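You operate a simulated robot arm through the tools that you are given. There is no shell and no other tool. Be economical: measure what you need, move in short steps, check, and stop when the job is done.

Carry out the task below with a simulated robot arm. There is one attempt and no reset: what you move stays moved.

TASK
Put one of the dark cupcakes from the side leaf of the steam table on top of the blue scrubber.

It is judged by the outcome, as a careful person would: the job done as asked, and still so three seconds after it is handed in. It fails if anything else is knocked over, pushed out of place, dropped, spilled or broken.

THE ROBOT
A 6-joint arm with a two-finger parallel gripper, fixed in place. Base frame: the origin is at the foot of the arm, x ahead of it, y to its left, z up; the work surface is at about z = 0. Units: cm, rad, N and s.
With the tool pointing down near the work surface it reaches from about 16 to 42 cm from the base axis. Its first joint turns from -1.152 to 1.152 rad. Payload 1.57 kg.
The tool frame sits at the grasp point between the pads (the TCP): z along the fingers, y along the line on which they close. The tips reach 3 cm beyond it. The gripper opens to 8 cm. The fingers are 1.7 cm wide and 1.2 cm thick; the gripper's body (4 by 8.2 cm) begins 8 cm behind the TCP.
Orientation is told as [roll, pitch, yaw] about the base's x, y, z axes, in that order, counted from this pose: with the fingers straight down and closing along the base's y, the tool's x points along the base's -x, its y along +y and its z along -z.

THE INTERFACE
- The arm moves only by the tool nudge_tool. Its argument "series" is a list of rows, each a list of 7 numbers: the finger opening in cm, from 0 to 8, then the shift along the base's x, y, z in cm, then the turn, a rotation vector about the base's x, y, z in rad. In form: [[grip, tx, ty, tz, rx, ry, rz], ...]. A call has 1 to 12 rows; each row shifts and turns the commanded pose from where the row before left it. A row lasts 0.2 s, in which the tool goes at most 5 cm and 0.15 rad; a call with a longer step from one row to the next is refused whole, and so is a gripper value outside its range. A pose out of reach is approached as far as the arm can. The call stops where the force on the tool passes 40 N (or 10 N more than at its start, if that is more) or the arm is blocked; 0.2 s more then pass. The fingers move at their own pace (about 15.3 cm/s each) and stop on an object; they squeeze with about 25 N. The grip force told is the motor's: it shows also when the fingers shut on nothing. Time passes only in rows, and 0.2 s behind the last, so rows that do not move let the fingers close. The reply holds the time, the measured pose of the TCP, the force on the tool along the base axes, the opening and the grip force, in the units named above and with some noise.
- Cameras (640 x 400 px; columns grow to the right, rows downward): "scene" is fixed at [7.07, -35.07, 41.53]; the picture's right is [0.58, -0.81, 0.00], its down [-0.53, -0.38, -0.76] and it looks along [0.62, 0.44, -0.65] (base axes); focal length 216 px, centre (320, 200). "wrist" rides on the gripper at [-3.2, 0, -7.8] in the tool frame; the picture's right is [0.00, -1.00, 0.00], its down [0.97, 0.00, -0.24] and it looks along [0.24, 0.00, 0.97] (tool axes); focal length 218 px, centre (320, 200).
- snapshot(camera): a new picture of that camera. No time passes.
- locate(camera, pixels): for up to 12 pixels [column, row] of the newest picture of that camera ("zoom" is the newest enlarged one), the place [x, y, z] in the base frame of the surface seen there, good to about 0.3 cm. No time passes.
- inspect(camera, box): a new picture of the part [left, top, right, bottom] of that camera's present view, enlarged. No time passes.
- job_done(): hands the job in; it is judged then, once.

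Go step by step. Measure first, check grasps and placings, and put right what went wrong. The budget is 60 turns and 26 pictures, counting those below and the enlarged ones. Unless the task says otherwise, let go and move clear before handing in, and close with one line.

The tools are called after ">>>" as a command line: name --pt "numbers of a row" for each row, then --argument value for the rest, lists and objects as JSON in quotes. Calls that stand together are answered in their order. nudge_tool: Moves the arm, as the interface text tells. Its arguments: {"type":"object","properties":{"series":{"type":"array","items":{"type":"array","items":{"type":"number"}}}},"required":["series"]} The other tools are called the same way: snapshot (camera) takes a picture; locate (camera, pixels) gives the place of the surface under pixels of a picture; inspect (camera, box) takes an enlarged picture of a part of a camera's view; job_done () hands the job in.

At the start:

```text
clock: 0.0
position: [26.68, -8.29, 23.59]
tcp_rot: [-0.002, -0.001, 0.0]
contact_force: [-0.3, 0.0, 0.1]
finger_gap: 8.01
grip_force: 0.1
```

scene: 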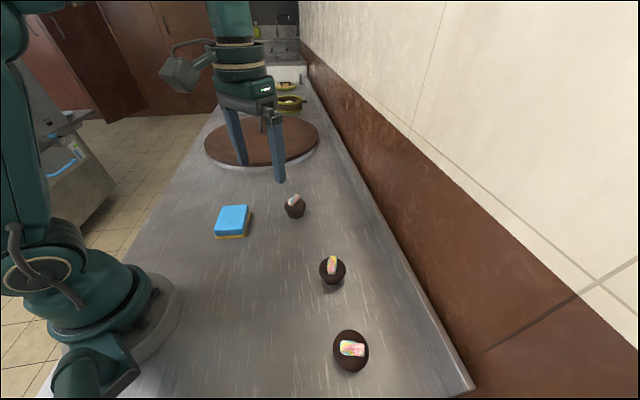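
wrist: 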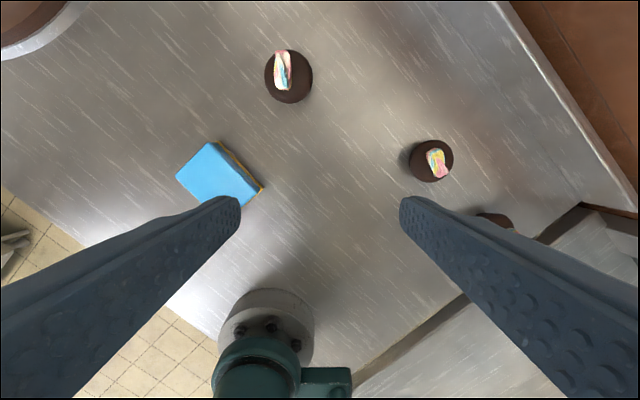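

The pictures show the blue scrubber near wrist (215,175) and cupcakes at wrist (288,76) and (431,160). I'll measure them before moving.

>>> locate --camera "wrist" --pixels '[[210, 142], [176, 176], [240, 204], [262, 187], [215, 175], [288, 76], [266, 76], [312, 76], [431, 160], [410, 162], [453, 160], [350, 180]]'

>>> inspect --camera "scene" --box '[190, 170, 390, 295]'

>>> locate --camera "scene" --pixels '[[295, 209], [293, 200], [333, 272], [332, 265], [350, 352], [232, 217], [220, 205], [248, 206], [243, 234], [214, 233]]'

```text
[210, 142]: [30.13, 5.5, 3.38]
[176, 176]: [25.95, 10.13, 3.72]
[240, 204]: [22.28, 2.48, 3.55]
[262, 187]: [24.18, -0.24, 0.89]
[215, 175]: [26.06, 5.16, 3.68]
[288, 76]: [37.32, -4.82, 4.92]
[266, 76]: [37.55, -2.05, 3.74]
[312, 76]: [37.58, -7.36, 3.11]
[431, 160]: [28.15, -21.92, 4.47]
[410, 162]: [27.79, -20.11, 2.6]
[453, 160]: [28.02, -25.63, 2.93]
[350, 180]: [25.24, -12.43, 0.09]
```

```text
3.20 times, centred on (290, 232) of scene
```

zoom: 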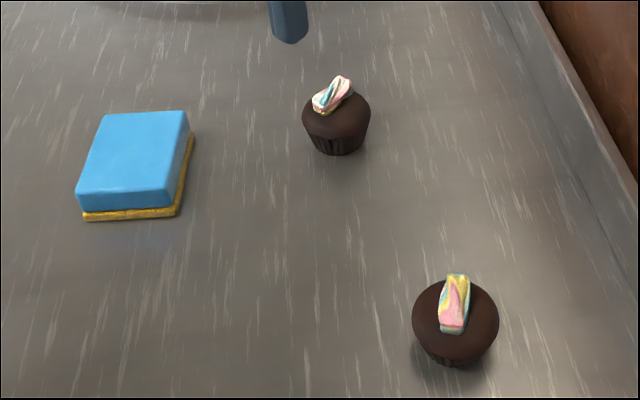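

```text
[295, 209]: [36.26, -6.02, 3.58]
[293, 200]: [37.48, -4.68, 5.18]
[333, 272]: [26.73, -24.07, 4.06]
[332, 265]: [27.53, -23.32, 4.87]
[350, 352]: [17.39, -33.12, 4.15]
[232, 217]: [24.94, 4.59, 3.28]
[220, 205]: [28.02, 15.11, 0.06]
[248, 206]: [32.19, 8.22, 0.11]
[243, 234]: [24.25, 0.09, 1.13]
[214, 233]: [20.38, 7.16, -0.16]
```

The far cupcake is at about (37.4, -4.9), with its widest part about 5.3 cm and its top at about 5. The scrubber's top centre is about (26, 4.6, 3.5). I'll move above this cupcake and take a closer look.

>>> nudge_tool --pt "8 2.1 0.7 -2 0 0 0" --pt "8 2.1 0.7 -2 0 0 0" --pt "8 2.1 0.7 -2 0 0 0" --pt "8 2.1 0.7 -2 0 0 0" --pt "8 2.1 0.5 -2 0 0 0" --pt "8 0 0 0 0 0 0"

>>> snapshot --camera "wrist"

```text
clock: 1.4
position: [37.22, -4.93, 13.58]
tcp_rot: [0.001, -0.001, -0.002]
contact_force: [0.1, 0.3, 0.2]
finger_gap: 8.0
grip_force: 0.1
```

```text
22 pictures are left
```

wrist: 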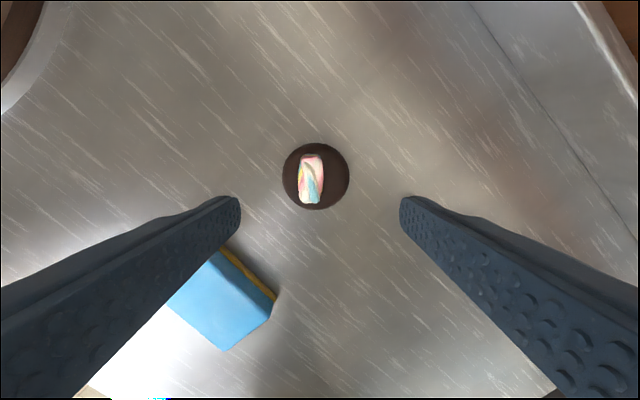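

The cupcake's disc spans wrist columns 282–350 and is centred at (316,177), which puts it near (37.9, -4.6). I'll confirm with its edges.

>>> locate --camera "wrist" --pixels '[[285, 177], [347, 177], [316, 147], [316, 207], [311, 160], [312, 195], [335, 177], [223, 344], [265, 325], [220, 254]]'

```text
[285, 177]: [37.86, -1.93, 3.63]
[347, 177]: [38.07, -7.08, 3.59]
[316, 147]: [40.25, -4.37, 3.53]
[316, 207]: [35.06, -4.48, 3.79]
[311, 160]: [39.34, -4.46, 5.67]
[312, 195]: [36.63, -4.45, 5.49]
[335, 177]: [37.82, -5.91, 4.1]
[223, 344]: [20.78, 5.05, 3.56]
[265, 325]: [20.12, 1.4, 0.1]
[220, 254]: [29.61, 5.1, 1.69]
```

The edges put the centre at (37.8, -4.5), about 5.5 cm wide with its rim near z 3.5. I'll straighten up over it and descend with the fingers open.

>>> nudge_tool --pt "8 0.6 0.42 -1 0 0 0" --pt "8 0 0 -2.5 0 0 0" --pt "8 0 0 -2.5 0 0 0" --pt "8 0 0 -2 0 0 0" --pt "8 0 0 -1.9 0 0 0" --pt "8 0 0 0 0 0 0"

>>> snapshot --camera "wrist"

```text
clock: 2.8
position: [38.0, -4.67, 3.59]
tcp_rot: [0.0, -0.002, -0.002]
contact_force: [-0.7, 0.7, 0.7]
finger_gap: 7.98
grip_force: 0.0
```

```text
21 pictures are left
```

wrist: 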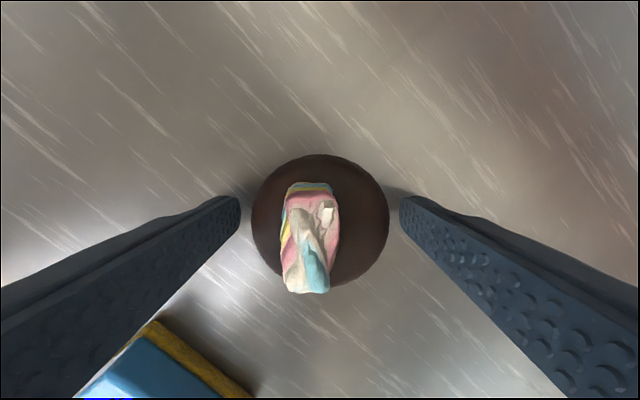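

The fingers straddle the cupcake evenly: the disc spans 251–389 between tips at 240 and 400. I'll close on it.

>>> nudge_tool --pt "6.4 0.1 0 0 0 0 0" --pt "5.6 0 0 0 0 0 0" --pt "5.0 0 0 0 0 0 0" --pt "4.4 0 0 0 0 0 0" --pt "4.0 0 0 0 0 0 0"

```text
clock: 4.0
position: [37.96, -4.62, 3.69]
tcp_rot: [0.001, 0.0, -0.003]
contact_force: [0.0, -0.2, -0.1]
finger_gap: 5.58
grip_force: 25.1
```

The fingers stopped at 5.58 cm with 25 N, so the cupcake is held. I'll lift slowly and check.

>>> nudge_tool --pt "4 0 0 0.8 0 0 0" --pt "4 0 0 1.2 0 0 0" --pt "4 0 0 2 0 0 0" --pt "4 0 0 2 0 0 0" --pt "4 0 0 2 0 0 0" --pt "4 0 0 0 0 0 0"

>>> snapshot --camera "wrist"

>>> inspect --camera "scene" --box '[190, 140, 350, 240]'

```text
clock: 5.4
position: [38.09, -4.64, 11.66]
tcp_rot: [0.001, 0.0, -0.002]
contact_force: [1.1, 0.6, 0.2]
finger_gap: 5.59
grip_force: 24.8
```

```text
20 pictures are left
```

wrist: 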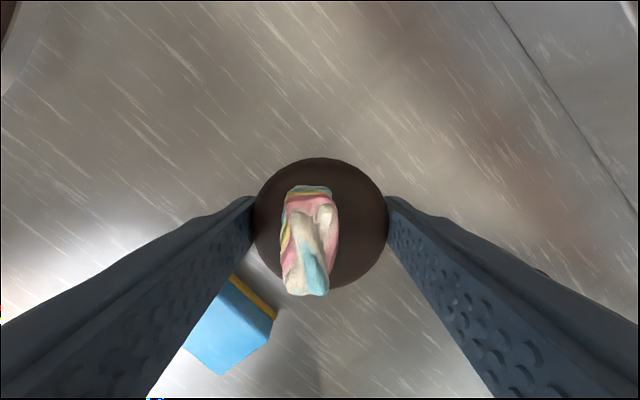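

```text
4.00 times, centred on (270, 190) of scene
```

zoom: 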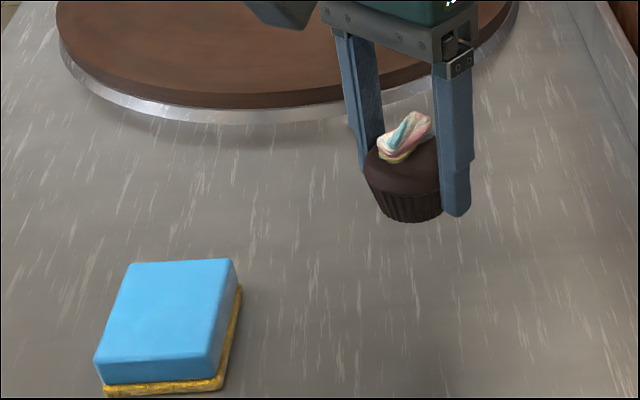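

The cupcake hangs level in the grip. I'll measure the corners and middle of the scrubber's top in the zoom.

>>> locate --camera "zoom" --pixels '[[136, 267], [230, 265], [103, 356], [208, 358], [168, 310], [120, 312], [219, 312], [180, 264], [155, 358]]'

```text
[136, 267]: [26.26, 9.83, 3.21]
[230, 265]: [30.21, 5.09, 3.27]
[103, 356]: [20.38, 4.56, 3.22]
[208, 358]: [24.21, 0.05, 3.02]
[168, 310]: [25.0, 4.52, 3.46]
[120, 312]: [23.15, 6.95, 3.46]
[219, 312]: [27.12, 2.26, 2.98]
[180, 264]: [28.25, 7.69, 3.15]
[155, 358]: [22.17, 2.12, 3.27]
```

The scrubber's top is centred at about (25.2, 4.8) at z 3.4. I'll carry the cupcake over it at the present height.

>>> nudge_tool --pt "4 -1.5 1.1 0 0 0 0" --pt "4 -2.1 1.55 0 0 0 0" --pt "4 -2.1 1.55 0 0 0 0" --pt "4 -2.1 1.55 0 0 0 0" --pt "4 -2.1 1.55 0 0 0 0" --pt "4 -1.8 1.2 0 0 0 0" --pt "4 -1.2 0.9 0 0 0 0" --pt "4 0 0 -2 0 0 0" --pt "4 0 0 0 0 0 0"

>>> inspect --camera "scene" --box '[160, 150, 320, 250]'

>>> snapshot --camera "wrist"

```text
clock: 7.4
position: [25.03, 4.79, 9.69]
tcp_rot: [-0.001, 0.0, -0.001]
contact_force: [-0.7, 0.2, 0.8]
finger_gap: 5.58
grip_force: 24.9
```

```text
4.00 times, centred on (240, 200) of scene
```

zoom: 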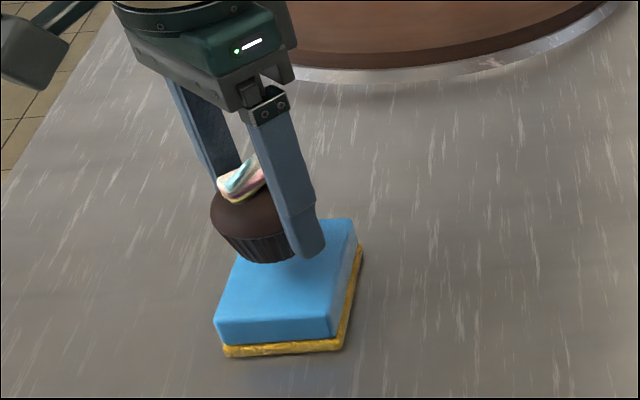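

```text
17 pictures are left
```

wrist: 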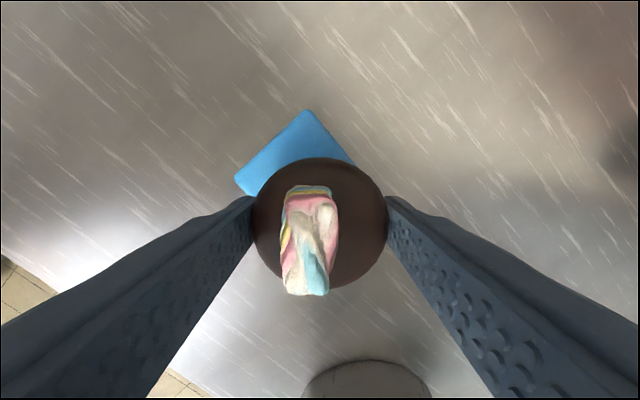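

Wrist corners (307,110) and (237,182) put the scrubber's centre at about (25.2, 4.9), so the cupcake is nearly centred. I'll nudge it slightly and descend gently.

>>> nudge_tool --pt "4 0.15 0.1 -0.8 0 0 0" --pt "4 0 0 -0.8 0 0 0" --pt "4 0 0 -0.4 0 0 0" --pt "4 0 0 -0.2 0 0 0" --pt "4 0 0 0 0 0 0"

>>> inspect --camera "scene" --box '[192, 180, 288, 240]'

```text
clock: 8.6
position: [25.2, 4.93, 7.36]
tcp_rot: [-0.001, 0.001, -0.001]
contact_force: [0.2, -0.4, 0.1]
finger_gap: 5.61
grip_force: 25.2
```

```text
6.67 times, centred on (240, 210) of scene
```

zoom: 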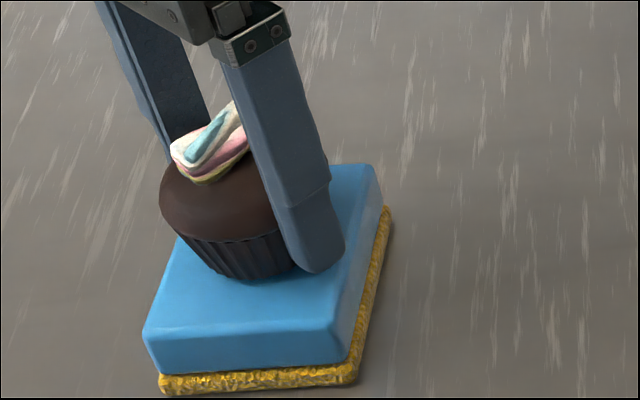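

The cupcake is just above the scrubber with no contact force yet. I'll lower in tiny steps until the force shows contact.

>>> nudge_tool --pt "4 0 0 -0.1 0 0 0" --pt "4 0 0 -0.1 0 0 0" --pt "4 0 0 0 0 0 0"

```text
clock: 9.4
position: [25.18, 4.99, 7.1]
tcp_rot: [-0.001, 0.001, -0.002]
contact_force: [0.1, 0.3, -0.7]
finger_gap: 5.57
grip_force: 24.9
```

Still no contact at z 7.1, so I'll keep lowering in small steps.

>>> nudge_tool --pt "4 0 0 -0.1 0 0 0" --pt "4 0 0 0 0 0 0"

>>> nudge_tool --pt "4 0 0 -0.1 0 0 0" --pt "4 0 0 0 0 0 0"

>>> inspect --camera "scene" --box '[192, 180, 288, 240]'

```text
clock: 10.0
position: [25.23, 4.9, 7.19]
tcp_rot: [0.0, -0.001, -0.002]
contact_force: [0.9, -0.6, 0.3]
finger_gap: 5.57
grip_force: 25.0
```

```text
clock: 10.6
position: [25.27, 4.81, 7.04]
tcp_rot: [0.0, 0.0, -0.002]
contact_force: [-0.5, -0.4, 3.7]
finger_gap: 5.57
grip_force: 24.7
```

```text
6.67 times, centred on (240, 210) of scene
```

zoom: 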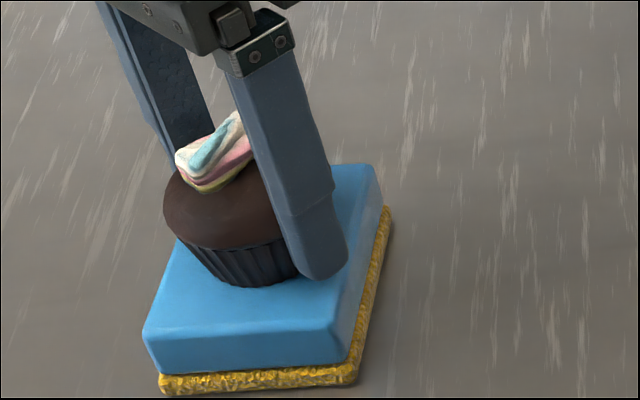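

An upward force of 3.7 N shows the cupcake now rests on the scrubber. I'll release it gently, then raise straight up.

>>> nudge_tool --pt "5.6 0 0 0 0 0 0" --pt "5.9 0 0 0 0 0 0" --pt "6.6 0 0 0 0 0 0" --pt "7.4 0 0 0 0 0 0" --pt "8 0 0 0 0 0 0" --pt "8 0 0 0 0 0 0"

>>> snapshot --camera "wrist"

```text
clock: 12.0
position: [25.21, 4.83, 7.01]
tcp_rot: [0.0, 0.0, 0.0]
contact_force: [-0.7, 1.3, 0.1]
finger_gap: 8.01
grip_force: 0.0
```

```text
14 pictures are left
```

wrist: 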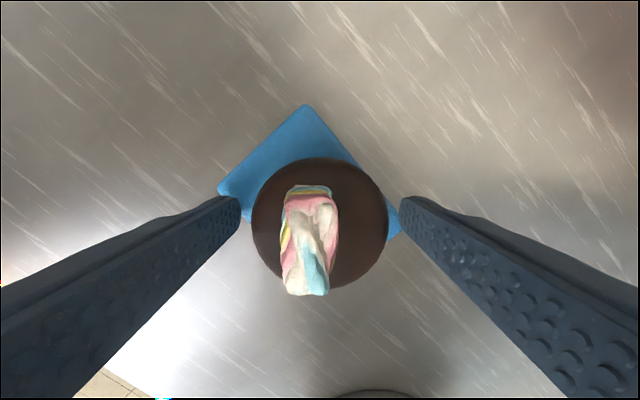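

The fingers are open and clear of the cupcake (disc 251–388, tips at 240 and 400). I'll rise straight up.

>>> nudge_tool --pt "8 0 0 1 0 0 0" --pt "8 0 0 2 0 0 0" --pt "8 0 0 3 0 0 0" --pt "8 0 0 3 0 0 0" --pt "8 0 0 3 0 0 0" --pt "8 0 0 2 0 0 0" --pt "8 0 0 0 0 0 0" --pt "8 0 0 0 0 0 0"

>>> snapshot --camera "scene"

>>> snapshot --camera "wrist"

```text
clock: 13.8
position: [25.26, 4.86, 21.23]
tcp_rot: [-0.001, -0.001, -0.001]
contact_force: [-0.1, 0.5, -0.4]
finger_gap: 7.98
grip_force: 0.1
```

```text
13 pictures are left
```

scene: 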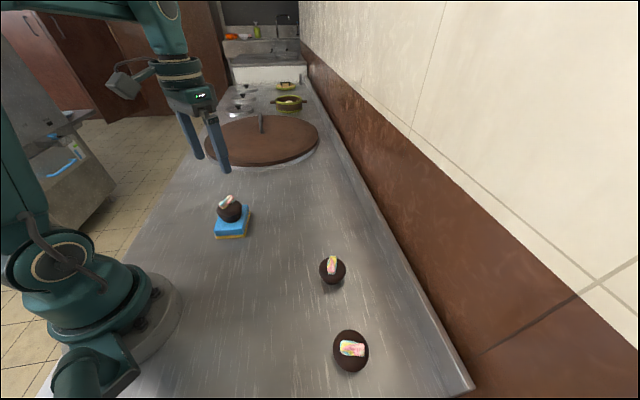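

```text
12 pictures are left
```

wrist: 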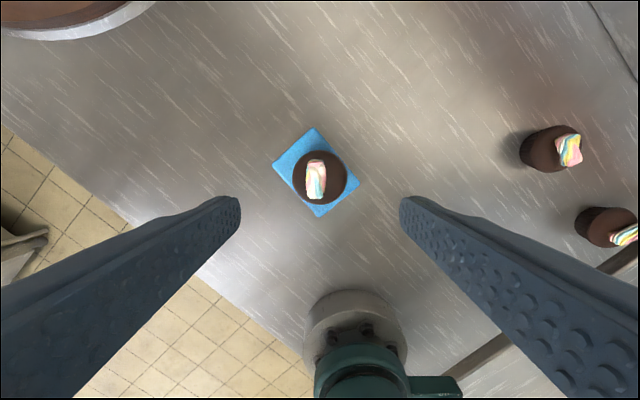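

The cupcake sits upright and centred on the scrubber (wrist 319,176; scene 230,212). The other items look unmoved, and the gripper is clear, so I'm handing in.

>>> job_done

```text
The job is handed in.
```

One dark cupcake now rests upright on top of the blue scrubber; in the last pictures nothing else had moved, and the gripper was clear when I handed in.
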